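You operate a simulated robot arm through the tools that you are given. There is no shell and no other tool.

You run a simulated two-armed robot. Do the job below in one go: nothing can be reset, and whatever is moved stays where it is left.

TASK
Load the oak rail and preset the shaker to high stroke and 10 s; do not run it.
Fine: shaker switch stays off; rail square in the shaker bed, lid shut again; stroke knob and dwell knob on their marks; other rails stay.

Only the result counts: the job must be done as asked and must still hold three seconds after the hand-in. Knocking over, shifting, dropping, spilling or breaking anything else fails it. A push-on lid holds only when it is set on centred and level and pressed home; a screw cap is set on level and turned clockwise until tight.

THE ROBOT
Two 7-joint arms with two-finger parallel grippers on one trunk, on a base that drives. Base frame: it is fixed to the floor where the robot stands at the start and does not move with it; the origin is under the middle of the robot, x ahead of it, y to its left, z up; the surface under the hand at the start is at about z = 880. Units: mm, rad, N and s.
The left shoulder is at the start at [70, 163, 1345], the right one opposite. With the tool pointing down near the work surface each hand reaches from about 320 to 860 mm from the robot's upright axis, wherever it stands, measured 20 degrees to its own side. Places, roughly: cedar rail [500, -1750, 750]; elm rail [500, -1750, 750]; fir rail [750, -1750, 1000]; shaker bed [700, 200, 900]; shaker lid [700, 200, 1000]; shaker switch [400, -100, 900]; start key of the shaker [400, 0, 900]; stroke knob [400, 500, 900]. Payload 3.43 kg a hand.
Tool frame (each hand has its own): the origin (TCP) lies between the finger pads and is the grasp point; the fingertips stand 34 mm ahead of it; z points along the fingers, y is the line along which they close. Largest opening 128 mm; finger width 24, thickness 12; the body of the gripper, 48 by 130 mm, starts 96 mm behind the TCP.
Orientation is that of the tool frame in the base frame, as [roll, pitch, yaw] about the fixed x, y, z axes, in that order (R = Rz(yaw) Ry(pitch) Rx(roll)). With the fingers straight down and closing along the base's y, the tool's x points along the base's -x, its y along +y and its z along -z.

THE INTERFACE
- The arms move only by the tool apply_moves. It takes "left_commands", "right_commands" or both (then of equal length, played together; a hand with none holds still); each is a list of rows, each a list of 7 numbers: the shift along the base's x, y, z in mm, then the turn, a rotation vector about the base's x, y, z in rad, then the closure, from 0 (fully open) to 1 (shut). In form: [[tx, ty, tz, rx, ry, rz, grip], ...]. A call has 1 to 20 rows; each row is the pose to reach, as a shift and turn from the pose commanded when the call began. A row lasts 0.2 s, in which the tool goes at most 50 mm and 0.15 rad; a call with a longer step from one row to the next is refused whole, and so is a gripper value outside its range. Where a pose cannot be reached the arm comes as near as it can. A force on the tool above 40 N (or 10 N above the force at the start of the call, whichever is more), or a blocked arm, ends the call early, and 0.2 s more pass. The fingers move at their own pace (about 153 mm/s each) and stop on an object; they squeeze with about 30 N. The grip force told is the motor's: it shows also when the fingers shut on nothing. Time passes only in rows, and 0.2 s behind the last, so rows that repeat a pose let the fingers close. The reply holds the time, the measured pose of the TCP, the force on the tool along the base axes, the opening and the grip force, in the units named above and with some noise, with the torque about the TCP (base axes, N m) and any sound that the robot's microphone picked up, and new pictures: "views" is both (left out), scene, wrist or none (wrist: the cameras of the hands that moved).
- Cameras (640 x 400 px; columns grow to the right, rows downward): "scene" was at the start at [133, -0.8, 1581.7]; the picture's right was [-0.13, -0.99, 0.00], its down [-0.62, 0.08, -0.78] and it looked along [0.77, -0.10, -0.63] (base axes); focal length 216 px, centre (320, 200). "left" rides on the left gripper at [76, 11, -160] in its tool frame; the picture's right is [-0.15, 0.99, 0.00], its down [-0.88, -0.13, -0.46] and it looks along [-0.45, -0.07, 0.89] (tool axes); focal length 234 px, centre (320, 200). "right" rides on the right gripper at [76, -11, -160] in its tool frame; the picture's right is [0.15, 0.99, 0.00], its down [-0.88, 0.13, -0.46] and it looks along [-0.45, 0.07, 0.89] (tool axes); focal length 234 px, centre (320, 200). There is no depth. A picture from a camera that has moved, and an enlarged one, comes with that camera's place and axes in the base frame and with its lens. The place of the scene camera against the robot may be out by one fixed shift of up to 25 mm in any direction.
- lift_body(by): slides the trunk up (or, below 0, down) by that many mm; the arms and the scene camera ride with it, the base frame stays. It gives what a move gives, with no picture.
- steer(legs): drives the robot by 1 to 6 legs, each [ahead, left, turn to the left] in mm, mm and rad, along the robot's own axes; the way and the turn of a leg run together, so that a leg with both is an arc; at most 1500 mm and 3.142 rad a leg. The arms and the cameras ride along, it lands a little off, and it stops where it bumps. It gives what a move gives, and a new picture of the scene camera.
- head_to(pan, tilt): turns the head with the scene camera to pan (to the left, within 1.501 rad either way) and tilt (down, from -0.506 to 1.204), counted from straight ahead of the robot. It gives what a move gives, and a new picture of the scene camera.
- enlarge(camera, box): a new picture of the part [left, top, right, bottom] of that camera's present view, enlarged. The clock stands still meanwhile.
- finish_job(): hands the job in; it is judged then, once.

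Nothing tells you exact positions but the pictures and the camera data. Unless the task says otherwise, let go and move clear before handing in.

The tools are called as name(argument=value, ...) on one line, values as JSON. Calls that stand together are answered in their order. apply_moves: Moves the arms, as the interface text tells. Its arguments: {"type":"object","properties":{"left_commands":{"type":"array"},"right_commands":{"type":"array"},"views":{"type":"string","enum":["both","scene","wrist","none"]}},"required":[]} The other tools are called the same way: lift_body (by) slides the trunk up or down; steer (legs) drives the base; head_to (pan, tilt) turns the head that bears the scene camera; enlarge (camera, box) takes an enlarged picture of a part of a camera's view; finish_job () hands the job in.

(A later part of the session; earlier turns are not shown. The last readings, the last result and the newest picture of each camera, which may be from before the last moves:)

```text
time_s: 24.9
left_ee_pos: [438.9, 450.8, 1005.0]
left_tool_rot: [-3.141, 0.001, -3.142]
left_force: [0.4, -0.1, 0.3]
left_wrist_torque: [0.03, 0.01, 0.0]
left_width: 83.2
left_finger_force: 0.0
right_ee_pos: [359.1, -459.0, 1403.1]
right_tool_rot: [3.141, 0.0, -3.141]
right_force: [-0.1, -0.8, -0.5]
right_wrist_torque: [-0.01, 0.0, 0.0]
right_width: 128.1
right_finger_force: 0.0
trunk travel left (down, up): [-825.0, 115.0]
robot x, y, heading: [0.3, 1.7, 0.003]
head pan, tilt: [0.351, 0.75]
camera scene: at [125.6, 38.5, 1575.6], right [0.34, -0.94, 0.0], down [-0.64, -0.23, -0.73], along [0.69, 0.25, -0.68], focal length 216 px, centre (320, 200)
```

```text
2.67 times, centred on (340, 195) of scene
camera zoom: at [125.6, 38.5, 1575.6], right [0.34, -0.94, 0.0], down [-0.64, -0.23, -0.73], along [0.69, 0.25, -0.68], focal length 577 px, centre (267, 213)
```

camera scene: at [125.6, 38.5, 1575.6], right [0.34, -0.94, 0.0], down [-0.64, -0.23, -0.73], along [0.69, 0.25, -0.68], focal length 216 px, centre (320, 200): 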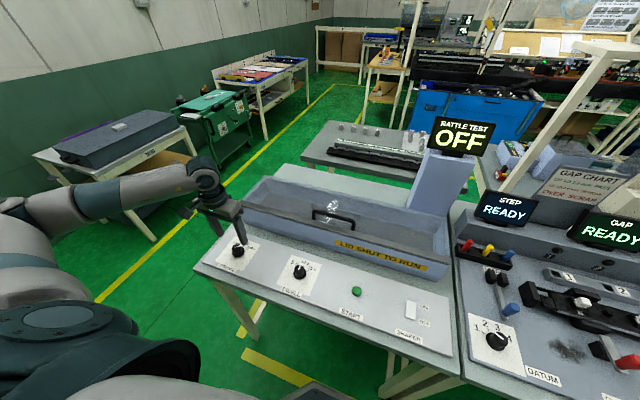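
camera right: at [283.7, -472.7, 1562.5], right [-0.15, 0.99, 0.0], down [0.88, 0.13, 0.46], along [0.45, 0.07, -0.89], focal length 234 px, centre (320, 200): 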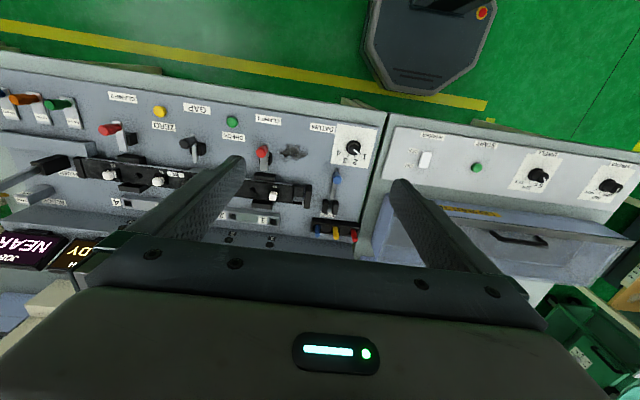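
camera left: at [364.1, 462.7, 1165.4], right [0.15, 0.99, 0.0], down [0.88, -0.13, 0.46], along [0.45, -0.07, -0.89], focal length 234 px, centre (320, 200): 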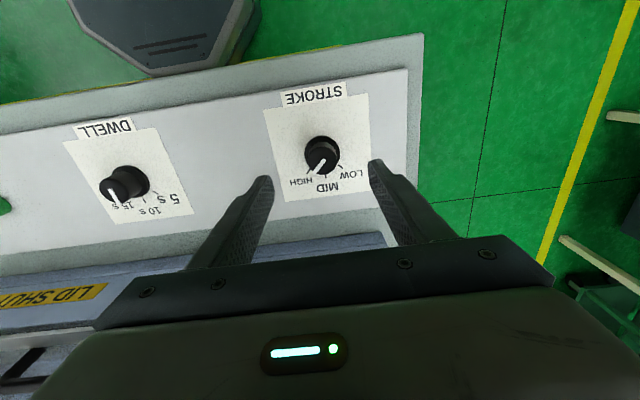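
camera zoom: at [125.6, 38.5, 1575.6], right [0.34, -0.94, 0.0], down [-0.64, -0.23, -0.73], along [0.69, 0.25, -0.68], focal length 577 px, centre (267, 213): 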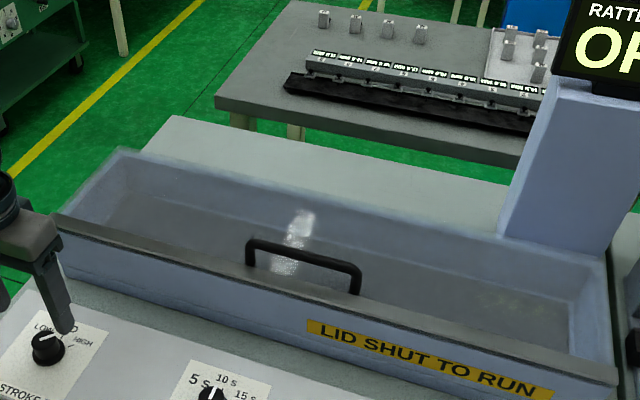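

apply_moves(left_commands=[[-5, -20, 42, 0, 0, 0, 0.2], [-10, -40, 84, 0, 0, 0, 0], [-15, -60, 126, 0, 0, 0, 0], [-20, -80, 168, 0, 0, 0, 0], [-25, -100, 210, 0, 0, 0, 0], [-30, -130, 245, 0, 0, 0, 0], [-30, -160, 280, 0, 0, 0, 0], [-30, -200, 300, 0, 0, 0, 0], [-30, -240, 310, 0, 0, 0, 0]], views="wrist")

enlarge(camera="left", box=[0, 100, 640, 300])

```text
time_s: 26.9
left_ee_pos: [412.1, 207.6, 1316.5]
left_tool_rot: [3.14, -0.001, -3.139]
left_force: [-0.3, 1.1, 0.4]
left_wrist_torque: [0.04, 0.0, -0.01]
left_width: 127.9
left_finger_force: 0.0
right_ee_pos: [360.1, -461.3, 1402.6]
right_tool_rot: [3.138, -0.002, -3.141]
right_force: [0.7, 0.0, -0.8]
right_wrist_torque: [0.01, 0.03, 0.03]
right_width: 127.8
right_finger_force: 0.1
trunk travel left (down, up): [-825.0, 115.0]
robot x, y, heading: [-4.1, 0.9, 0.001]
head pan, tilt: [0.351, 0.75]
camera left: at [336.6, 219.0, 1475.3], right [0.15, 0.99, 0.0], down [0.88, -0.13, 0.45], along [0.45, -0.06, -0.89], focal length 234 px, centre (320, 200)
```

left: 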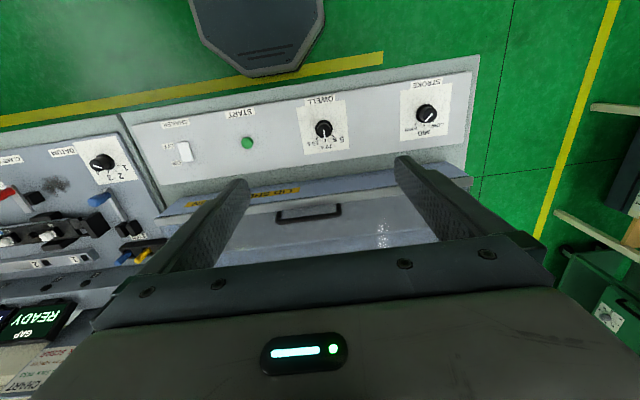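

```text
1.00 times, centred on (320, 200) of left (not enlarged: the box is as wide or as high as the picture)
camera zoom: at [336.6, 219.0, 1475.3], right [0.15, 0.99, 0.0], down [0.88, -0.13, 0.45], along [0.45, -0.06, -0.89], focal length 234 px, centre (320, 200)
```

zoom: 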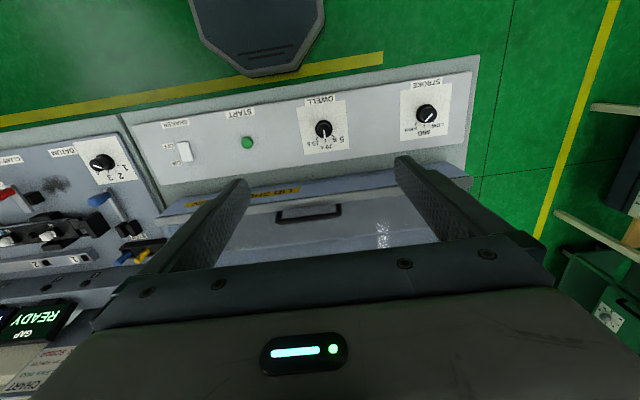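

head_to(pan=0.25, tilt=0.7)

enlarge(camera="scene", box=[310, 150, 450, 280])

enlarge(camera="scene", box=[190, 130, 350, 260])

```text
time_s: 27.5
left_ee_pos: [410.3, 209.7, 1315.9]
left_tool_rot: [-3.141, 0.0, 3.141]
left_force: [-0.7, -0.4, -0.5]
left_wrist_torque: [0.02, -0.01, 0.03]
left_width: 128.2
left_finger_force: 0.0
right_ee_pos: [359.5, -459.2, 1403.1]
right_tool_rot: [3.14, 0.0, 3.141]
right_force: [-0.8, -0.1, -0.3]
right_wrist_torque: [0.02, -0.02, -0.01]
right_width: 127.8
right_finger_force: 0.0
trunk travel left (down, up): [-825.0, 115.0]
robot x, y, heading: [1.0, 1.4, -0.002]
head pan, tilt: [0.25, 0.7]
camera scene: at [130.5, 30.1, 1579.8], right [0.25, -0.97, 0.0], down [-0.62, -0.16, -0.76], along [0.74, 0.19, -0.64], focal length 216 px, centre (320, 200)
```

scene: 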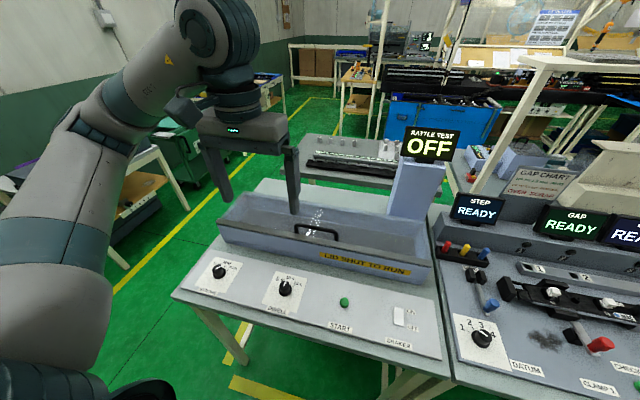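

```text
3.08 times, centred on (380, 215) of scene
camera zoom: at [130.5, 30.1, 1579.8], right [0.25, -0.97, 0.0], down [-0.62, -0.16, -0.76], along [0.74, 0.19, -0.64], focal length 666 px, centre (135, 154)
```

zoom: 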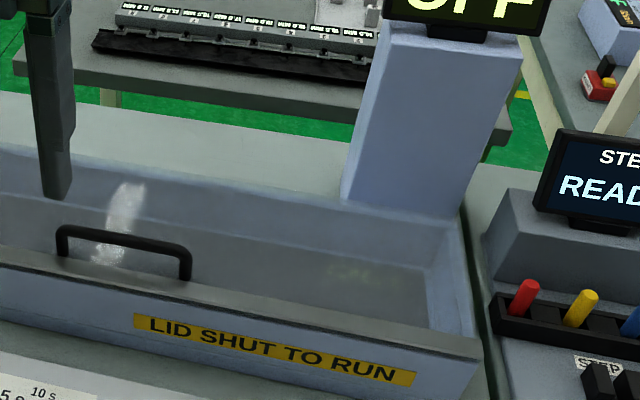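

```text
3.08 times, centred on (270, 195) of scene
camera zoom: at [130.5, 30.1, 1579.8], right [0.25, -0.97, 0.0], down [-0.62, -0.16, -0.76], along [0.74, 0.19, -0.64], focal length 666 px, centre (474, 215)
```

zoom: 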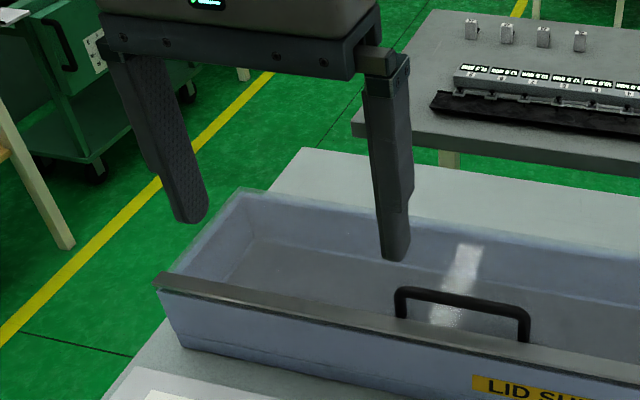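

The lid is a clear plate with a handle near its front edge, probably hinged at the back. I'll bring the left hand above the handle, turned 90° so the fingers can straddle the bar, to measure it.

apply_moves(left_commands=[[16, -5, 0, 0, 0, -0.145, 0], [32, -10, 0, 0, 0, -0.29, 0], [48, -14, 0, 0, 0, -0.435, 0], [64, -18, 0, 0, 0, -0.58, 0], [80, -22, 0, 0, 0, -0.725, 0], [96, -26, 0, 0, 0, -0.87, 0], [112, -30, -10, 0, 0, -1.015, 0], [128, -34, -20, 0, 0, -1.16, 0], [144, -38, -40, 0, 0, -1.305, 0], [160, -42, -60, 0, 0, -1.45, 0], [172, -47, -86, 0, 0, -1.571, 0]], views="both")

enlarge(camera="left", box=[160, 50, 480, 250])

```text
time_s: 29.9
left_ee_pos: [467.3, 109.3, 1243.9]
left_tool_rot: [3.137, -0.002, 1.609]
left_force: [0.8, -0.3, 0.4]
left_wrist_torque: [0.0, 0.02, 0.0]
left_width: 128.1
left_finger_force: 0.1
left hand out of reach, approached as far as the arm can: row 9, 10, 11
right_ee_pos: [358.4, -459.4, 1402.6]
right_tool_rot: [3.139, -0.001, 3.14]
right_force: [-0.7, 0.8, 0.4]
right_wrist_torque: [-0.01, -0.01, 0.0]
right_width: 127.9
right_finger_force: 0.0
trunk travel left (down, up): [-825.0, 115.0]
robot x, y, heading: [-0.8, -0.5, -0.003]
head pan, tilt: [0.25, 0.7]
camera scene: at [130.5, 30.6, 1579.9], right [0.25, -0.97, 0.0], down [-0.62, -0.16, -0.76], along [0.74, 0.19, -0.64], focal length 216 px, centre (320, 200)
camera left: at [475.8, 185.0, 1403.8], right [0.99, -0.11, 0.0], down [-0.1, -0.89, 0.45], along [-0.05, -0.45, -0.89], focal length 234 px, centre (320, 200)
```

scene: 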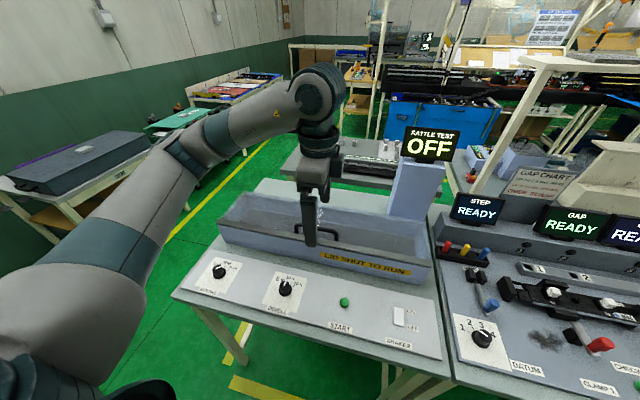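
left: 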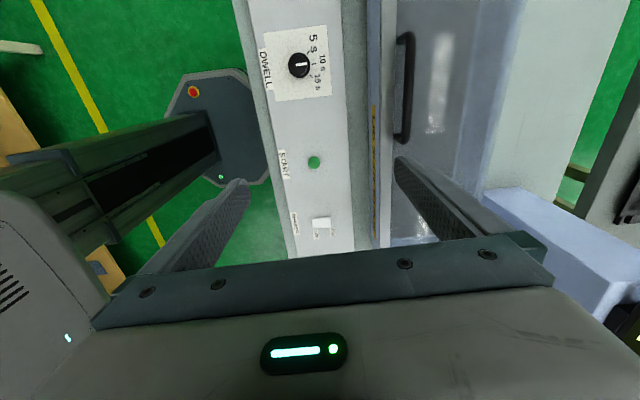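

```text
2.00 times, centred on (320, 150) of left
camera zoom: at [475.8, 185.0, 1403.8], right [0.99, -0.11, 0.0], down [-0.1, -0.89, 0.45], along [-0.05, -0.45, -0.89], focal length 468 px, centre (320, 300)
```

zoom: 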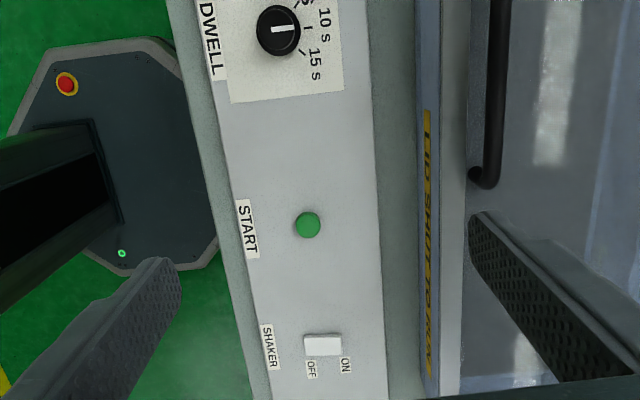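

The bar runs along y at about x = 595 and z = 1050, centred at y = 158, some 55 mm above the lid, which spans x = 580 to 776. This wrist turn is out of reach, so I'll turn the left hand back and try the other way.

apply_moves(left_commands=[[0, 0, 0, 0, 0, 0.14, 0], [0, 0, 0, 0, 0, 0.28, 0], [0, 0, 0, 0, 0, 0.42, 0], [0, 0, 0, 0, 0, 0.56, 0], [-10, 0, 0, 0, 0, 0.7, 0], [-20, 0, 0, 0, 0, 0.84, 0], [-30, 0, 0, 0, 0, 0.98, 0], [-40, 0, 0, 0, 0, 1.12, 0], [-50, 0, 0, 0, 0, 1.26, 0], [-60, 0, 0, 0, 0, 1.4, 0], [-60, 0, 0, 0, 0, 1.54, 0]], views="none")

```text
time_s: 32.3
left_ee_pos: [405.7, 110.0, 1241.9]
left_tool_rot: [-3.141, 0.001, 3.111]
left_force: [-0.2, 0.4, -0.3]
left_wrist_torque: [-0.01, -0.04, 0.0]
left_width: 128.3
left_finger_force: 0.2
right_ee_pos: [358.6, -457.9, 1403.1]
right_tool_rot: [-3.141, 0.001, 3.141]
right_force: [-0.6, 0.4, -0.2]
right_wrist_torque: [0.0, 0.0, 0.03]
right_width: 127.9
right_finger_force: 0.0
trunk travel left (down, up): [-825.0, 115.0]
robot x, y, heading: [-2.4, -2.1, 0.001]
head pan, tilt: [0.25, 0.7]
```

apply_moves(left_commands=[[15, 5, 0, 0, 0, 0.145, 0], [30, 10, 0, 0, 0, 0.29, 0], [45, 15, 0, 0, 0, 0.435, 0], [60, 20, 0, 0, 0, 0.58, 0], [75, 25, 0, 0, 0, 0.725, 0], [90, 30, 0, 0, 0, 0.87, 0], [105, 35, 0, 0, 0, 1.015, 0], [120, 40, 0, 0, 0, 1.16, 0], [135, 45, -10, 0, 0, 1.305, 0], [150, 50, -20, 0, 0, 1.45, 0], [167, 51, -30, 0, 0, 1.595, 0], [185, 51, -42, 0, 0, 1.6, 0]], views="both")

enlarge(camera="left", box=[160, 50, 480, 250])

```text
time_s: 34.9
left_ee_pos: [590.7, 160.9, 1198.1]
left_tool_rot: [-3.141, 0.001, -1.571]
left_force: [0.8, 0.5, -0.3]
left_wrist_torque: [0.03, 0.01, 0.02]
left_width: 127.8
left_finger_force: 0.0
right_ee_pos: [359.9, -459.3, 1403.6]
right_tool_rot: [-3.141, -0.003, 3.14]
right_force: [-0.3, -0.2, 0.3]
right_wrist_torque: [0.04, 0.04, 0.01]
right_width: 128.1
right_finger_force: 0.0
trunk travel left (down, up): [-825.0, 115.0]
robot x, y, heading: [-0.6, 0.8, -0.002]
head pan, tilt: [0.25, 0.7]
camera scene: at [131.1, 30.9, 1579.8], right [0.25, -0.97, 0.0], down [-0.62, -0.16, -0.76], along [0.74, 0.19, -0.64], focal length 216 px, centre (320, 200)
camera left: at [580.6, 85.7, 1357.4], right [-0.99, 0.15, 0.0], down [0.13, 0.88, 0.46], along [0.07, 0.45, -0.89], focal length 234 px, centre (320, 200)
```

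scene: 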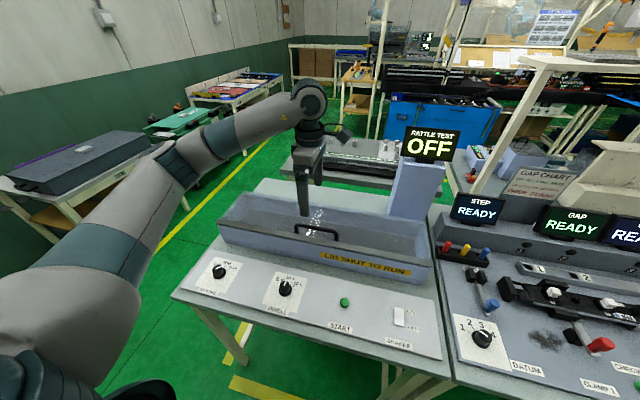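
left: 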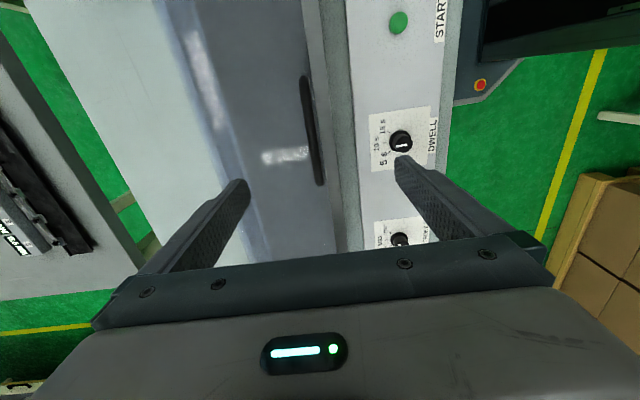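

```text
2.00 times, centred on (320, 150) of left
camera zoom: at [580.6, 85.7, 1357.4], right [-0.99, 0.15, 0.0], down [0.13, 0.88, 0.46], along [0.07, 0.45, -0.89], focal length 468 px, centre (320, 300)
```

zoom: 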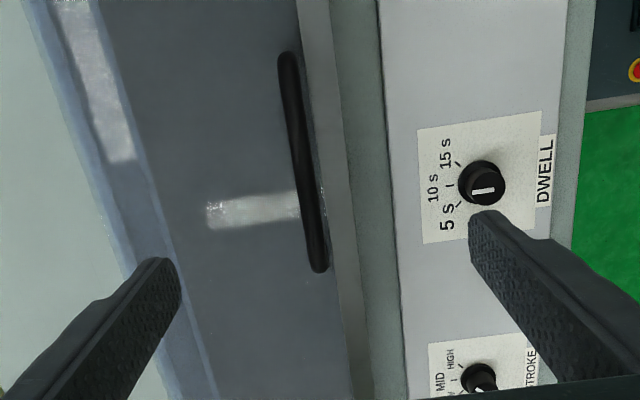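

The other turn reaches well, and the handle bar lies between the fingers, near x = 600 and y = 150. I'll come down a bit to triangulate the bar's height.

apply_moves(left_commands=[[5, -5, -30, 0, 0, 0, 0], [10, -10, -60, 0, 0, 0, 0], [10, -10, -60, 0, 0, 0, 0]], views="wrist")

enlarge(camera="left", box=[160, 0, 480, 200])

enlarge(camera="scene", box=[240, 140, 400, 270])

```text
time_s: 35.7
left_ee_pos: [600.9, 150.3, 1137.1]
left_tool_rot: [3.141, -0.001, -1.572]
left_force: [0.1, 0.2, 0.2]
left_wrist_torque: [0.0, -0.02, -0.03]
left_width: 127.9
left_finger_force: 0.1
right_ee_pos: [358.0, -458.2, 1403.2]
right_tool_rot: [3.142, 0.001, 3.141]
right_force: [0.0, -0.1, 0.1]
right_wrist_torque: [0.01, -0.01, -0.01]
right_width: 127.9
right_finger_force: 0.1
trunk travel left (down, up): [-825.0, 115.0]
robot x, y, heading: [1.0, -0.2, 0.006]
head pan, tilt: [0.25, 0.7]
camera left: at [590.1, 75.6, 1296.1], right [-0.99, 0.15, 0.0], down [0.13, 0.88, 0.46], along [0.07, 0.45, -0.89], focal length 234 px, centre (320, 200)
```

left: 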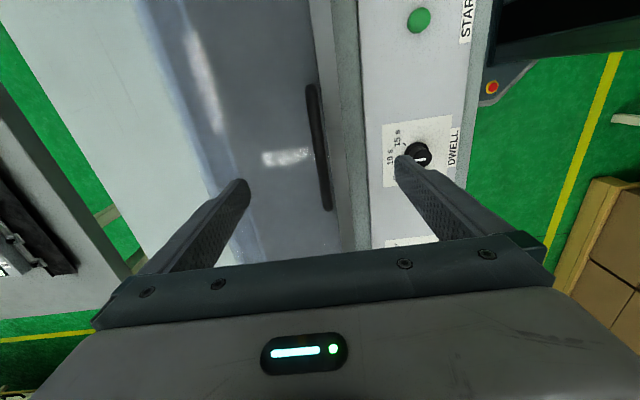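

```text
2.00 times, centred on (320, 100) of left
camera zoom: at [590.1, 75.6, 1296.1], right [-0.99, 0.15, 0.0], down [0.13, 0.88, 0.46], along [0.07, 0.45, -0.89], focal length 468 px, centre (320, 400)
```

zoom: 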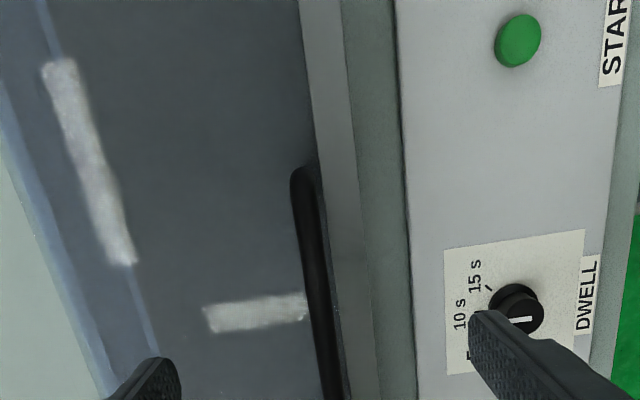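

```text
3.08 times, centred on (320, 205) of scene
camera zoom: at [129.4, 31.0, 1580.0], right [0.25, -0.97, 0.0], down [-0.62, -0.16, -0.77], along [0.74, 0.19, -0.64], focal length 666 px, centre (320, 185)
```

zoom: 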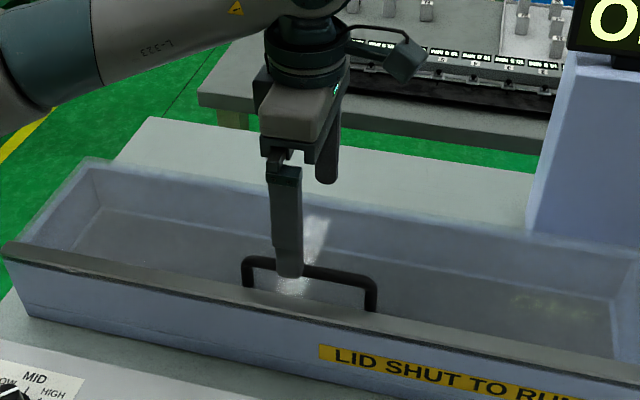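

The bar sits at about x = 602, y = 83 to 211, z = 1050. I'll tilt the hand to point forward and down, with the fingers narrowed to straddle the bar, before approaching.

apply_moves(left_commands=[[-14, -1, 0, 0, -0.14, 0, 0.3], [-28, -2, 0, 0, -0.28, 0, 0.6], [-42, -3, 0, 0, -0.42, 0, 0.62], [-56, -3, 0, 0, -0.56, 0, 0.62], [-70, -3, 0, 0, -0.7, 0, 0.62], [-70, -3, 0, 0, -0.7, 0, 0.62]], views="both")

enlarge(camera="scene", box=[240, 140, 400, 270])

enlarge(camera="left", box=[200, 50, 440, 200])

```text
time_s: 37.1
left_ee_pos: [529.9, 147.2, 1137.8]
left_tool_rot: [-2.44, 0.0, -1.572]
left_force: [0.8, 0.2, 0.5]
left_wrist_torque: [-0.01, 0.01, -0.01]
left_width: 48.4
left_finger_force: 0.0
right_ee_pos: [359.7, -459.7, 1403.0]
right_tool_rot: [-3.141, 0.002, 3.141]
right_force: [0.2, -0.4, 0.1]
right_wrist_torque: [-0.02, 0.0, 0.02]
right_width: 128.1
right_finger_force: 0.1
trunk travel left (down, up): [-825.0, 115.0]
robot x, y, heading: [-0.5, -2.0, -0.001]
head pan, tilt: [0.25, 0.7]
camera scene: at [130.8, 30.8, 1579.8], right [0.25, -0.97, 0.0], down [-0.62, -0.16, -0.76], along [0.74, 0.19, -0.64], focal length 216 px, centre (320, 200)
camera left: at [419.2, 71.8, 1253.1], right [-0.76, 0.15, -0.64], down [-0.19, 0.88, 0.43], along [0.63, 0.45, -0.64], focal length 234 px, centre (320, 200)
```

scene: 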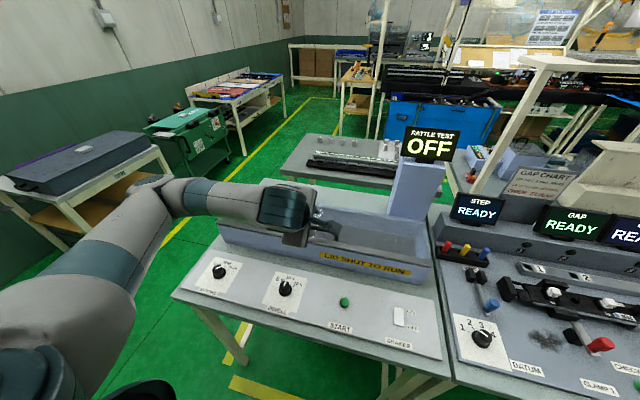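
left: 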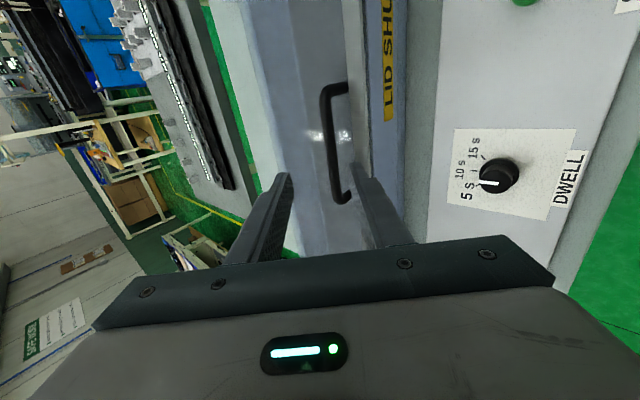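

```text
3.08 times, centred on (320, 205) of scene
camera zoom: at [130.8, 30.8, 1579.8], right [0.25, -0.97, 0.0], down [-0.62, -0.16, -0.76], along [0.74, 0.19, -0.64], focal length 666 px, centre (320, 185)
```

zoom: 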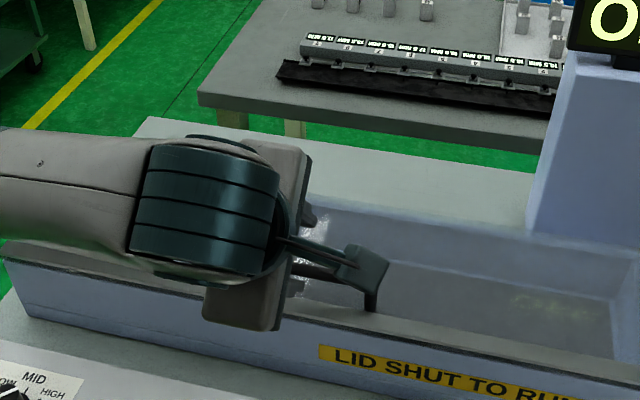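

```text
2.67 times, centred on (320, 125) of left
camera zoom: at [419.2, 71.8, 1253.1], right [-0.76, 0.15, -0.64], down [-0.19, 0.88, 0.43], along [0.63, 0.45, -0.64], focal length 624 px, centre (320, 400)
```

zoom: 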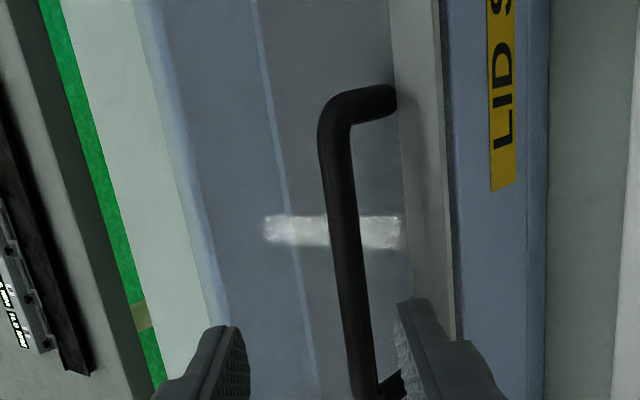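

From the side the bar is round, about 12 mm thick, with its axis near (602, 1033), roughly 40 mm above the lid. I'll narrow the fingers, line up on the approach axis and check.

apply_moves(left_commands=[[7, 0, -18, 0, 0, 0, 0.75], [14, 0, -37, 0, 0, 0, 0.75], [14, 0, -37, 0, 0, 0, 0.75]], views="wrist")

enlarge(camera="left", box=[240, 80, 400, 200])

enlarge(camera="scene", box=[280, 180, 380, 250])

```text
time_s: 37.9
left_ee_pos: [544.2, 147.0, 1100.4]
left_tool_rot: [-2.44, 0.002, -1.57]
left_force: [-0.2, 0.4, -0.7]
left_wrist_torque: [0.01, 0.01, 0.0]
left_width: 32.1
left_finger_force: 0.1
right_ee_pos: [359.6, -459.3, 1403.2]
right_tool_rot: [-3.141, 0.0, -3.141]
right_force: [-1.0, -0.1, 0.2]
right_wrist_torque: [-0.02, -0.03, 0.0]
right_width: 128.2
right_finger_force: 0.0
trunk travel left (down, up): [-825.0, 115.0]
robot x, y, heading: [-1.0, 0.1, -0.0]
head pan, tilt: [0.25, 0.7]
camera left: at [433.3, 71.5, 1215.7], right [-0.76, 0.15, -0.64], down [-0.19, 0.88, 0.43], along [0.63, 0.45, -0.64], focal length 234 px, centre (320, 200)
```

left: 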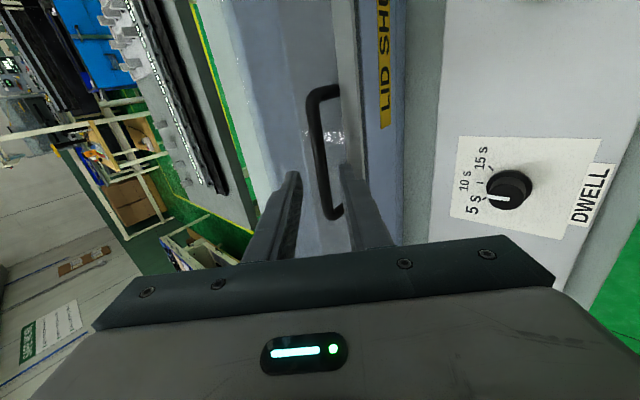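

```text
3.33 times, centred on (320, 140) of left
camera zoom: at [433.3, 71.5, 1215.7], right [-0.76, 0.15, -0.64], down [-0.19, 0.88, 0.43], along [0.63, 0.45, -0.64], focal length 781 px, centre (320, 400)
```

zoom: 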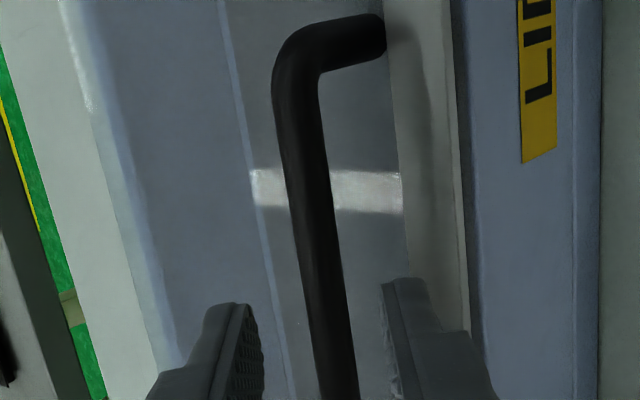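

```text
5.71 times, centred on (330, 215) of scene
camera zoom: at [129.8, 30.7, 1579.9], right [0.25, -0.97, 0.0], down [-0.62, -0.16, -0.77], along [0.74, 0.19, -0.64], focal length 1236 px, centre (263, 114)
```

zoom: 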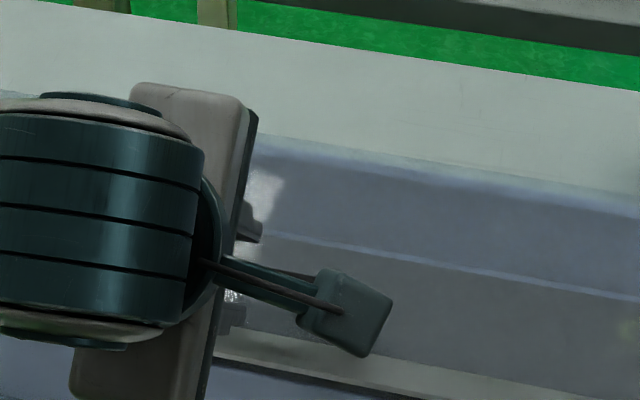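

apply_moves(left_commands=[[12.9, 0, -15.3, 0, 0, 0, 0.75], [25.8, 0, -30.6, 0, 0, 0, 0.75], [38.6, 0, -45.9, 0, 0, 0, 0.75], [38.6, 0, -45.9, 0, 0, 0, 0.75]], views="wrist")

enlarge(camera="left", box=[240, 80, 400, 200])

enlarge(camera="scene", box=[280, 180, 380, 250])

```text
time_s: 38.9
left_ee_pos: [584.1, 145.9, 1055.6]
left_tool_rot: [-2.441, 0.001, -1.572]
left_force: [-0.5, -0.2, 0.7]
left_wrist_torque: [-0.01, 0.0, 0.02]
left_width: 32.0
left_finger_force: 0.2
right_ee_pos: [358.7, -458.8, 1402.3]
right_tool_rot: [3.14, -0.001, 3.14]
right_force: [0.0, 0.4, 0.2]
right_wrist_torque: [-0.03, 0.01, 0.02]
right_width: 128.1
right_finger_force: 0.1
trunk travel left (down, up): [-825.0, 115.0]
robot x, y, heading: [-0.2, -0.6, 0.001]
head pan, tilt: [0.25, 0.7]
camera left: at [473.5, 71.3, 1169.3], right [-0.76, 0.15, -0.64], down [-0.19, 0.88, 0.43], along [0.62, 0.45, -0.64], focal length 234 px, centre (320, 200)
```

left: 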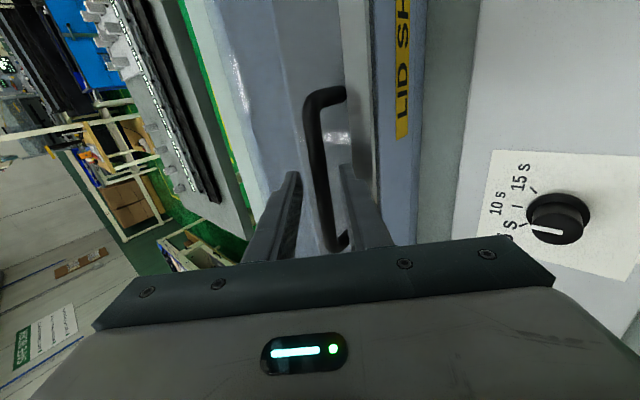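

```text
3.33 times, centred on (320, 140) of left
camera zoom: at [473.5, 71.3, 1169.3], right [-0.76, 0.15, -0.64], down [-0.19, 0.88, 0.43], along [0.62, 0.45, -0.64], focal length 781 px, centre (320, 400)
```

zoom: 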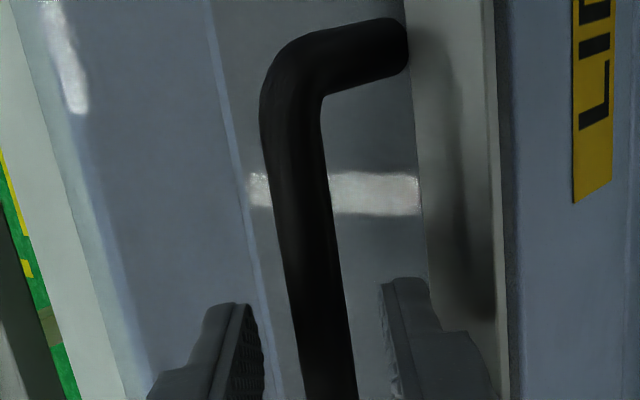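

```text
5.71 times, centred on (330, 215) of scene
camera zoom: at [130.1, 31.0, 1579.9], right [0.25, -0.97, 0.0], down [-0.62, -0.16, -0.76], along [0.74, 0.19, -0.64], focal length 1236 px, centre (263, 114)
```

zoom: 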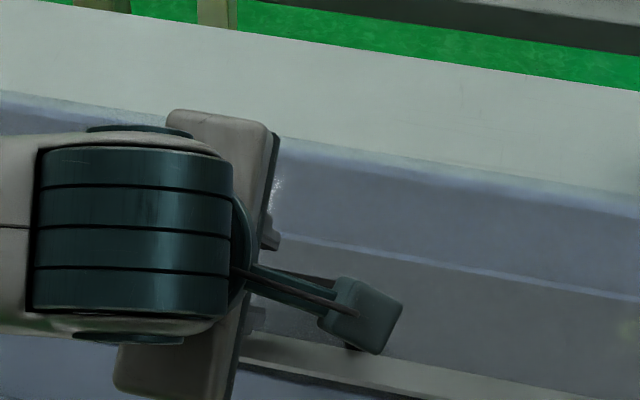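

The bar is now right at the fingertips, near (602, 1030). I'll advance 15 mm more and close on it.

apply_moves(left_commands=[[9.7, 0, -11.5, 0, 0, 0, 0.75], [9.7, 0, -11.5, 0, 0, 0, 0.75], [9.7, 0, -11.5, 0, 0, 0, 0.97], [9.7, 0, -11.5, 0, 0, 0, 0.97], [9.7, 0, -11.5, 0, 0, 0, 0.97]], views="wrist")

enlarge(camera="left", box=[240, 80, 400, 200])

```text
time_s: 40.1
left_ee_pos: [593.5, 146.2, 1043.9]
left_tool_rot: [-2.443, 0.002, -1.573]
left_force: [-4.0, 0.8, -4.4]
left_wrist_torque: [0.17, 0.3, -0.26]
left_width: 13.3
left_finger_force: 44.8
right_ee_pos: [359.8, -458.6, 1403.9]
right_tool_rot: [-3.14, 0.001, -3.139]
right_force: [0.7, 0.1, 1.2]
right_wrist_torque: [-0.01, -0.01, -0.03]
right_width: 127.9
right_finger_force: 0.1
trunk travel left (down, up): [-825.0, 115.0]
robot x, y, heading: [0.7, 3.0, 0.001]
head pan, tilt: [0.25, 0.7]
camera left: at [482.7, 71.5, 1158.8], right [-0.76, 0.15, -0.64], down [-0.19, 0.88, 0.43], along [0.62, 0.45, -0.64], focal length 234 px, centre (320, 200)
```

left: 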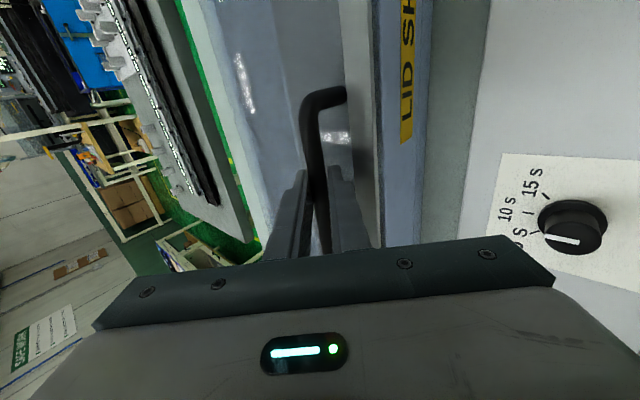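

```text
3.33 times, centred on (320, 140) of left
camera zoom: at [482.7, 71.5, 1158.8], right [-0.76, 0.15, -0.64], down [-0.19, 0.88, 0.43], along [0.62, 0.45, -0.64], focal length 781 px, centre (320, 400)
```

zoom: 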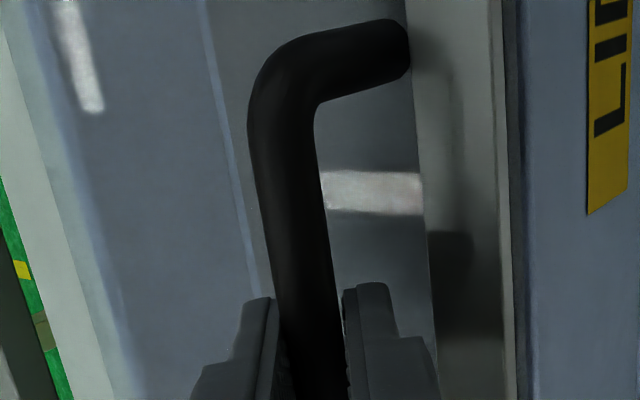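

The bar is gripped at 13 mm width. I'll lift a small test arc about a rear hinge at roughly x = 776 and see how the lid moves.

apply_moves(left_commands=[[3, 0, 9, 0, 0.05, 0, 0.97], [6.5, 0, 17.9, 0, 0.1, 0, 0.97], [10.4, 0, 26.6, 0, 0.15, 0, 0.97], [14.7, 0, 35.2, 0, 0.2, 0, 0.97], [14.7, 0, 35.2, 0, 0.2, 0, 0.97]], views="both")

enlarge(camera="scene", box=[190, 130, 450, 290])

```text
time_s: 41.3
left_ee_pos: [608.6, 146.9, 1079.3]
left_tool_rot: [-2.643, 0.001, -1.574]
left_force: [4.6, -5.9, -5.2]
left_wrist_torque: [-0.12, 0.07, -0.38]
left_width: 13.5
left_finger_force: 45.6
right_ee_pos: [359.7, -459.6, 1402.0]
right_tool_rot: [3.139, -0.002, 3.141]
right_force: [0.4, 0.0, -0.2]
right_wrist_torque: [-0.02, 0.02, 0.0]
right_width: 127.9
right_finger_force: 0.1
trunk travel left (down, up): [-825.0, 115.0]
robot x, y, heading: [-1.4, 1.4, -0.004]
head pan, tilt: [0.25, 0.7]
camera scene: at [131.7, 29.8, 1579.8], right [0.25, -0.97, 0.0], down [-0.63, -0.16, -0.76], along [0.74, 0.19, -0.64], focal length 216 px, centre (320, 200)
camera left: at [523.0, 71.5, 1213.5], right [-0.87, 0.15, -0.47], down [-0.1, 0.88, 0.46], along [0.49, 0.45, -0.75], focal length 234 px, centre (320, 200)
```

scene: 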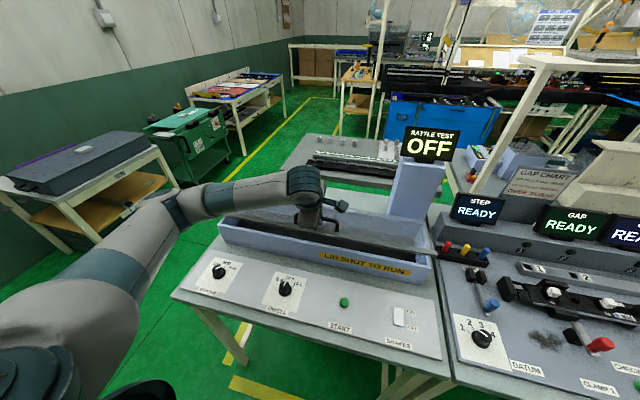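
left: 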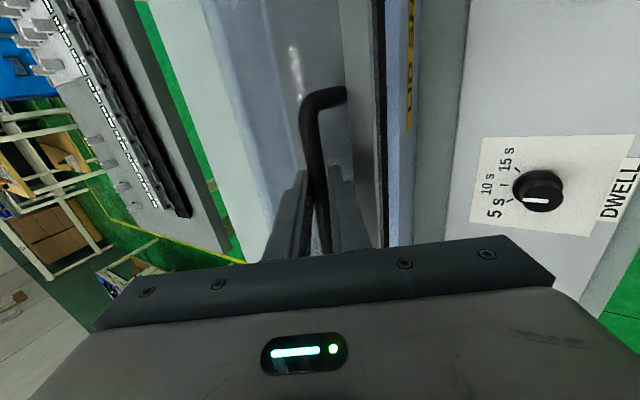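

```text
2.46 times, centred on (320, 210) of scene
camera zoom: at [131.7, 29.8, 1579.8], right [0.25, -0.97, 0.0], down [-0.63, -0.16, -0.76], along [0.74, 0.19, -0.64], focal length 533 px, centre (320, 175)
```

zoom: 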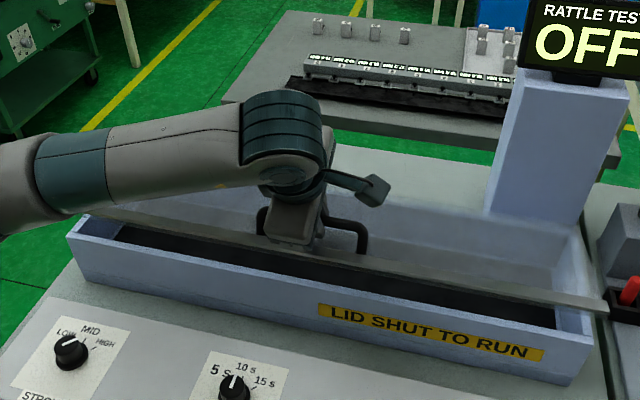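

The lid is hinged at the rear and opens with almost no force. I'll carry on along the arc.

apply_moves(left_commands=[[7.3, 0, 12.3, 0, 0.075, 0, 0.97], [15.5, 0, 24, 0, 0.15, 0, 0.97], [24.6, 0, 35.1, 0, 0.225, 0, 0.97], [34.4, 0, 45.4, 0, 0.3, 0, 0.97], [45, 0, 55.1, 0, 0.375, 0, 0.97], [56.3, 0, 63.9, 0, 0.45, 0, 0.97], [68.3, 0, 71.8, 0, 0.525, 0, 0.97], [80.8, 0, 78.8, 0, 0.6, 0, 0.97], [80.8, 0, 78.8, 0, 0.6, 0, 0.97]], views="both")

enlarge(camera="scene", box=[190, 130, 450, 290])

```text
time_s: 43.3
left_ee_pos: [690.4, 146.4, 1155.6]
left_tool_rot: [3.037, 0.002, -1.573]
left_force: [7.9, -13.4, -20.8]
left_wrist_torque: [-0.02, -0.05, -0.24]
left_width: 13.6
left_finger_force: 44.8
right_ee_pos: [363.6, -460.4, 1400.9]
right_tool_rot: [3.141, -0.003, 3.141]
right_force: [0.0, 0.6, 0.5]
right_wrist_torque: [0.02, -0.02, -0.02]
right_width: 128.1
right_finger_force: 0.1
trunk travel left (down, up): [-825.0, 115.0]
robot x, y, heading: [-3.8, 0.2, -0.003]
head pan, tilt: [0.25, 0.7]
camera scene: at [135.1, 29.0, 1579.3], right [0.25, -0.97, 0.0], down [-0.63, -0.16, -0.76], along [0.74, 0.19, -0.65], focal length 216 px, centre (320, 200)
camera left: at [697.2, 71.1, 1315.6], right [-0.98, 0.15, 0.1], down [0.18, 0.88, 0.44], along [-0.03, 0.45, -0.89], focal length 234 px, centre (320, 200)
```

scene: 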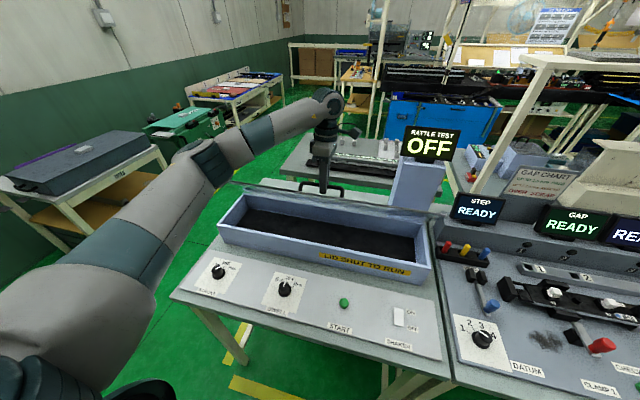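
left: 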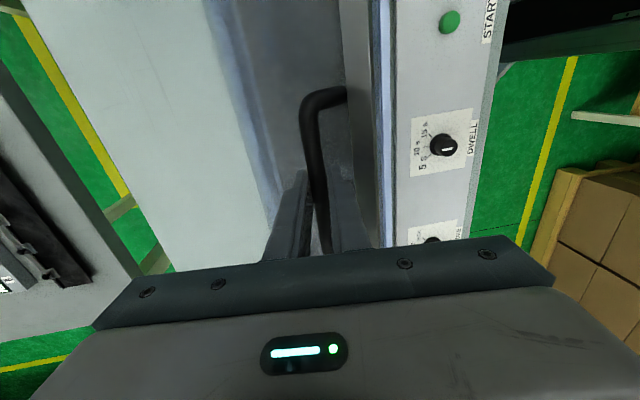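

```text
2.46 times, centred on (320, 210) of scene
camera zoom: at [135.1, 29.0, 1579.3], right [0.25, -0.97, 0.0], down [-0.63, -0.16, -0.76], along [0.74, 0.19, -0.65], focal length 533 px, centre (320, 175)
```

zoom: 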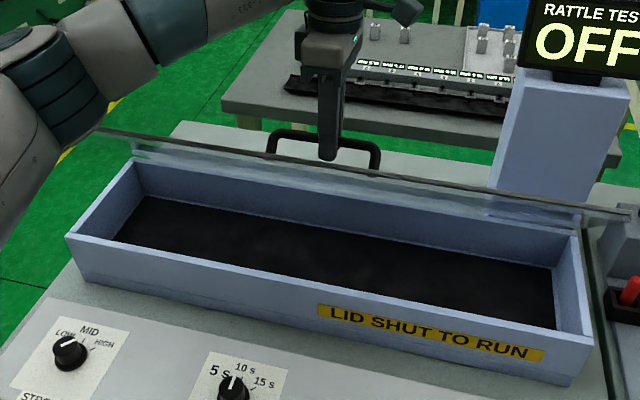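

apply_moves(left_commands=[[16.3, 0, 6, 0, 0.02, 0, 0.97], [33.1, 0, 12, 0, 0.04, 0, 0.97], [50.5, 0, 16.5, 0, 0.06, 0, 0.97], [68.3, 0, 19, 0, 0.08, 0, 0.97], [68.3, 0, 19, 0, 0.08, 0, 0.97]], views="both")

enlarge(camera="scene", box=[190, 100, 450, 260])

```text
time_s: 44.5
left_ee_pos: [760.4, 146.9, 1176.8]
left_tool_rot: [2.96, 0.0, -1.569]
left_force: [-0.3, -1.8, -15.7]
left_wrist_torque: [-0.18, 0.01, -0.38]
left_width: 13.5
left_finger_force: 45.1
right_ee_pos: [361.3, -457.9, 1402.6]
right_tool_rot: [3.142, -0.001, 3.141]
right_force: [0.2, 0.9, -0.2]
right_wrist_torque: [0.01, -0.01, 0.02]
right_width: 128.0
right_finger_force: 0.1
trunk travel left (down, up): [-825.0, 115.0]
robot x, y, heading: [2.6, -0.1, -0.0]
head pan, tilt: [0.25, 0.7]
camera scene: at [132.6, 31.5, 1579.6], right [0.25, -0.97, 0.0], down [-0.63, -0.16, -0.76], along [0.74, 0.19, -0.65], focal length 216 px, centre (320, 200)
camera left: at [778.6, 71.5, 1335.8], right [-0.97, 0.15, 0.18], down [0.21, 0.88, 0.43], along [-0.09, 0.45, -0.89], focal length 234 px, centre (320, 200)
```

scene: 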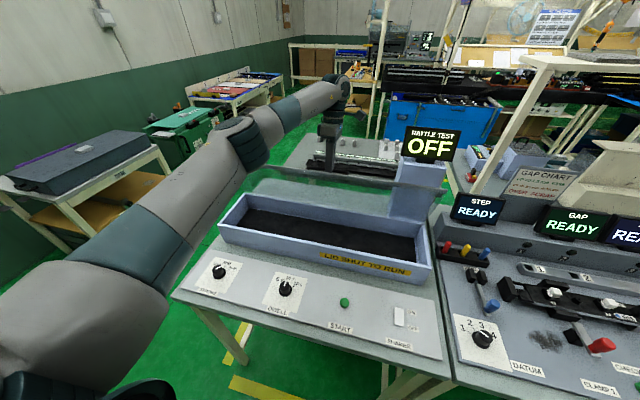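
left: 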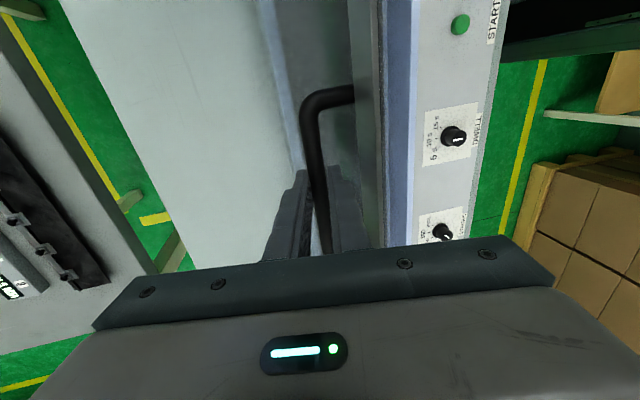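

```text
2.46 times, centred on (320, 180) of scene
camera zoom: at [132.6, 31.5, 1579.6], right [0.25, -0.97, 0.0], down [-0.63, -0.16, -0.76], along [0.74, 0.19, -0.65], focal length 533 px, centre (320, 249)
```

zoom: 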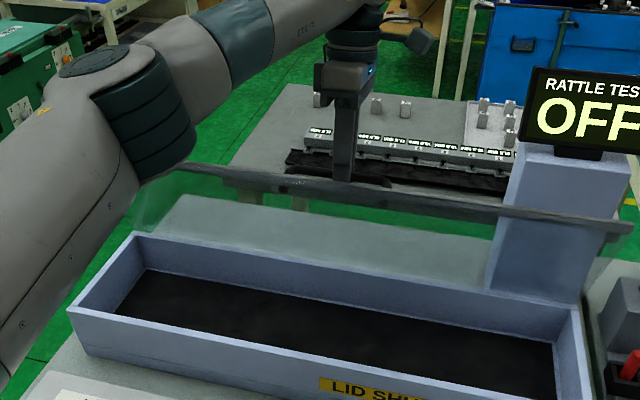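

apply_moves(left_commands=[[9, 0, 1, 0, 0.01, 0, 0.97], [18, 0, 1.5, 0, 0.02, 0, 0.97], [27, 0, 1, 0, 0.03, 0, 0.97], [36, 0, 0.5, 0, 0.04, 0, 0.97], [45, 0, -1, 0, 0.05, 0, 0.97], [54, 0, -2, 0, 0.06, 0, 0.97], [54, 0, -2, 0, 0.06, 0, 0.97]], views="both")

enlarge(camera="scene", box=[190, 100, 450, 260])

```text
time_s: 46.1
left_ee_pos: [776.1, 146.1, 1178.3]
left_tool_rot: [2.9, -0.001, -1.572]
left_force: [3.3, -5.7, -12.1]
left_wrist_torque: [0.03, -0.24, -0.35]
left_width: 13.4
left_finger_force: 44.8
left hand out of reach, approached as far as the arm can: row 3, 4, 5, 6, 7
right_ee_pos: [361.0, -459.2, 1402.2]
right_tool_rot: [3.138, -0.002, 3.14]
right_force: [-0.3, -0.2, -0.8]
right_wrist_torque: [-0.01, -0.01, 0.02]
right_width: 128.1
right_finger_force: 0.0
trunk travel left (down, up): [-825.0, 115.0]
robot x, y, heading: [0.7, -0.7, -0.0]
head pan, tilt: [0.25, 0.7]
camera scene: at [132.9, 30.3, 1579.8], right [0.25, -0.97, 0.0], down [-0.63, -0.16, -0.76], along [0.74, 0.19, -0.65], focal length 216 px, centre (320, 200)
camera left: at [803.8, 71.7, 1336.0], right [-0.96, 0.15, 0.24], down [0.24, 0.88, 0.41], along [-0.15, 0.45, -0.88], focal length 234 px, centre (320, 200)
```

scene: 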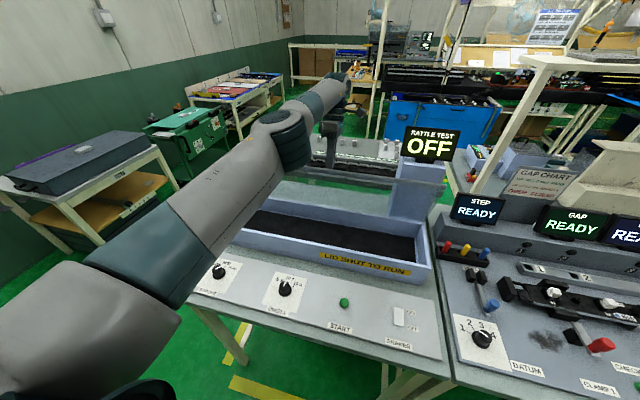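
left: 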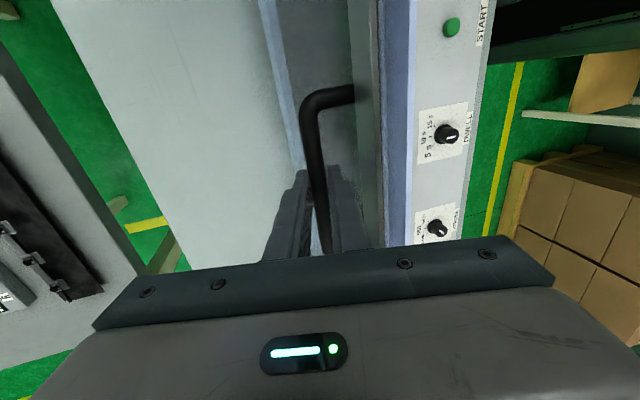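

```text
2.46 times, centred on (320, 180) of scene
camera zoom: at [132.9, 30.3, 1579.8], right [0.25, -0.97, 0.0], down [-0.63, -0.16, -0.76], along [0.74, 0.19, -0.65], focal length 533 px, centre (320, 249)
```

zoom: 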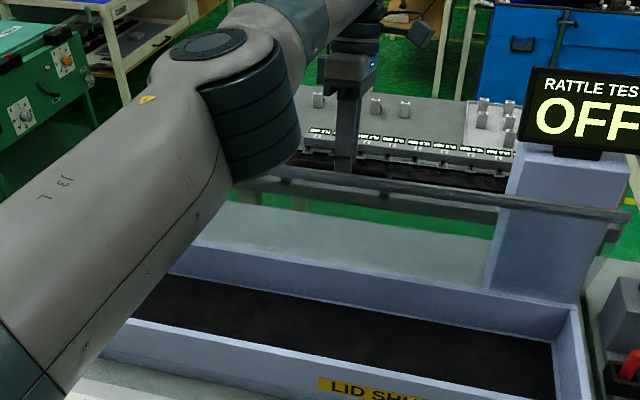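

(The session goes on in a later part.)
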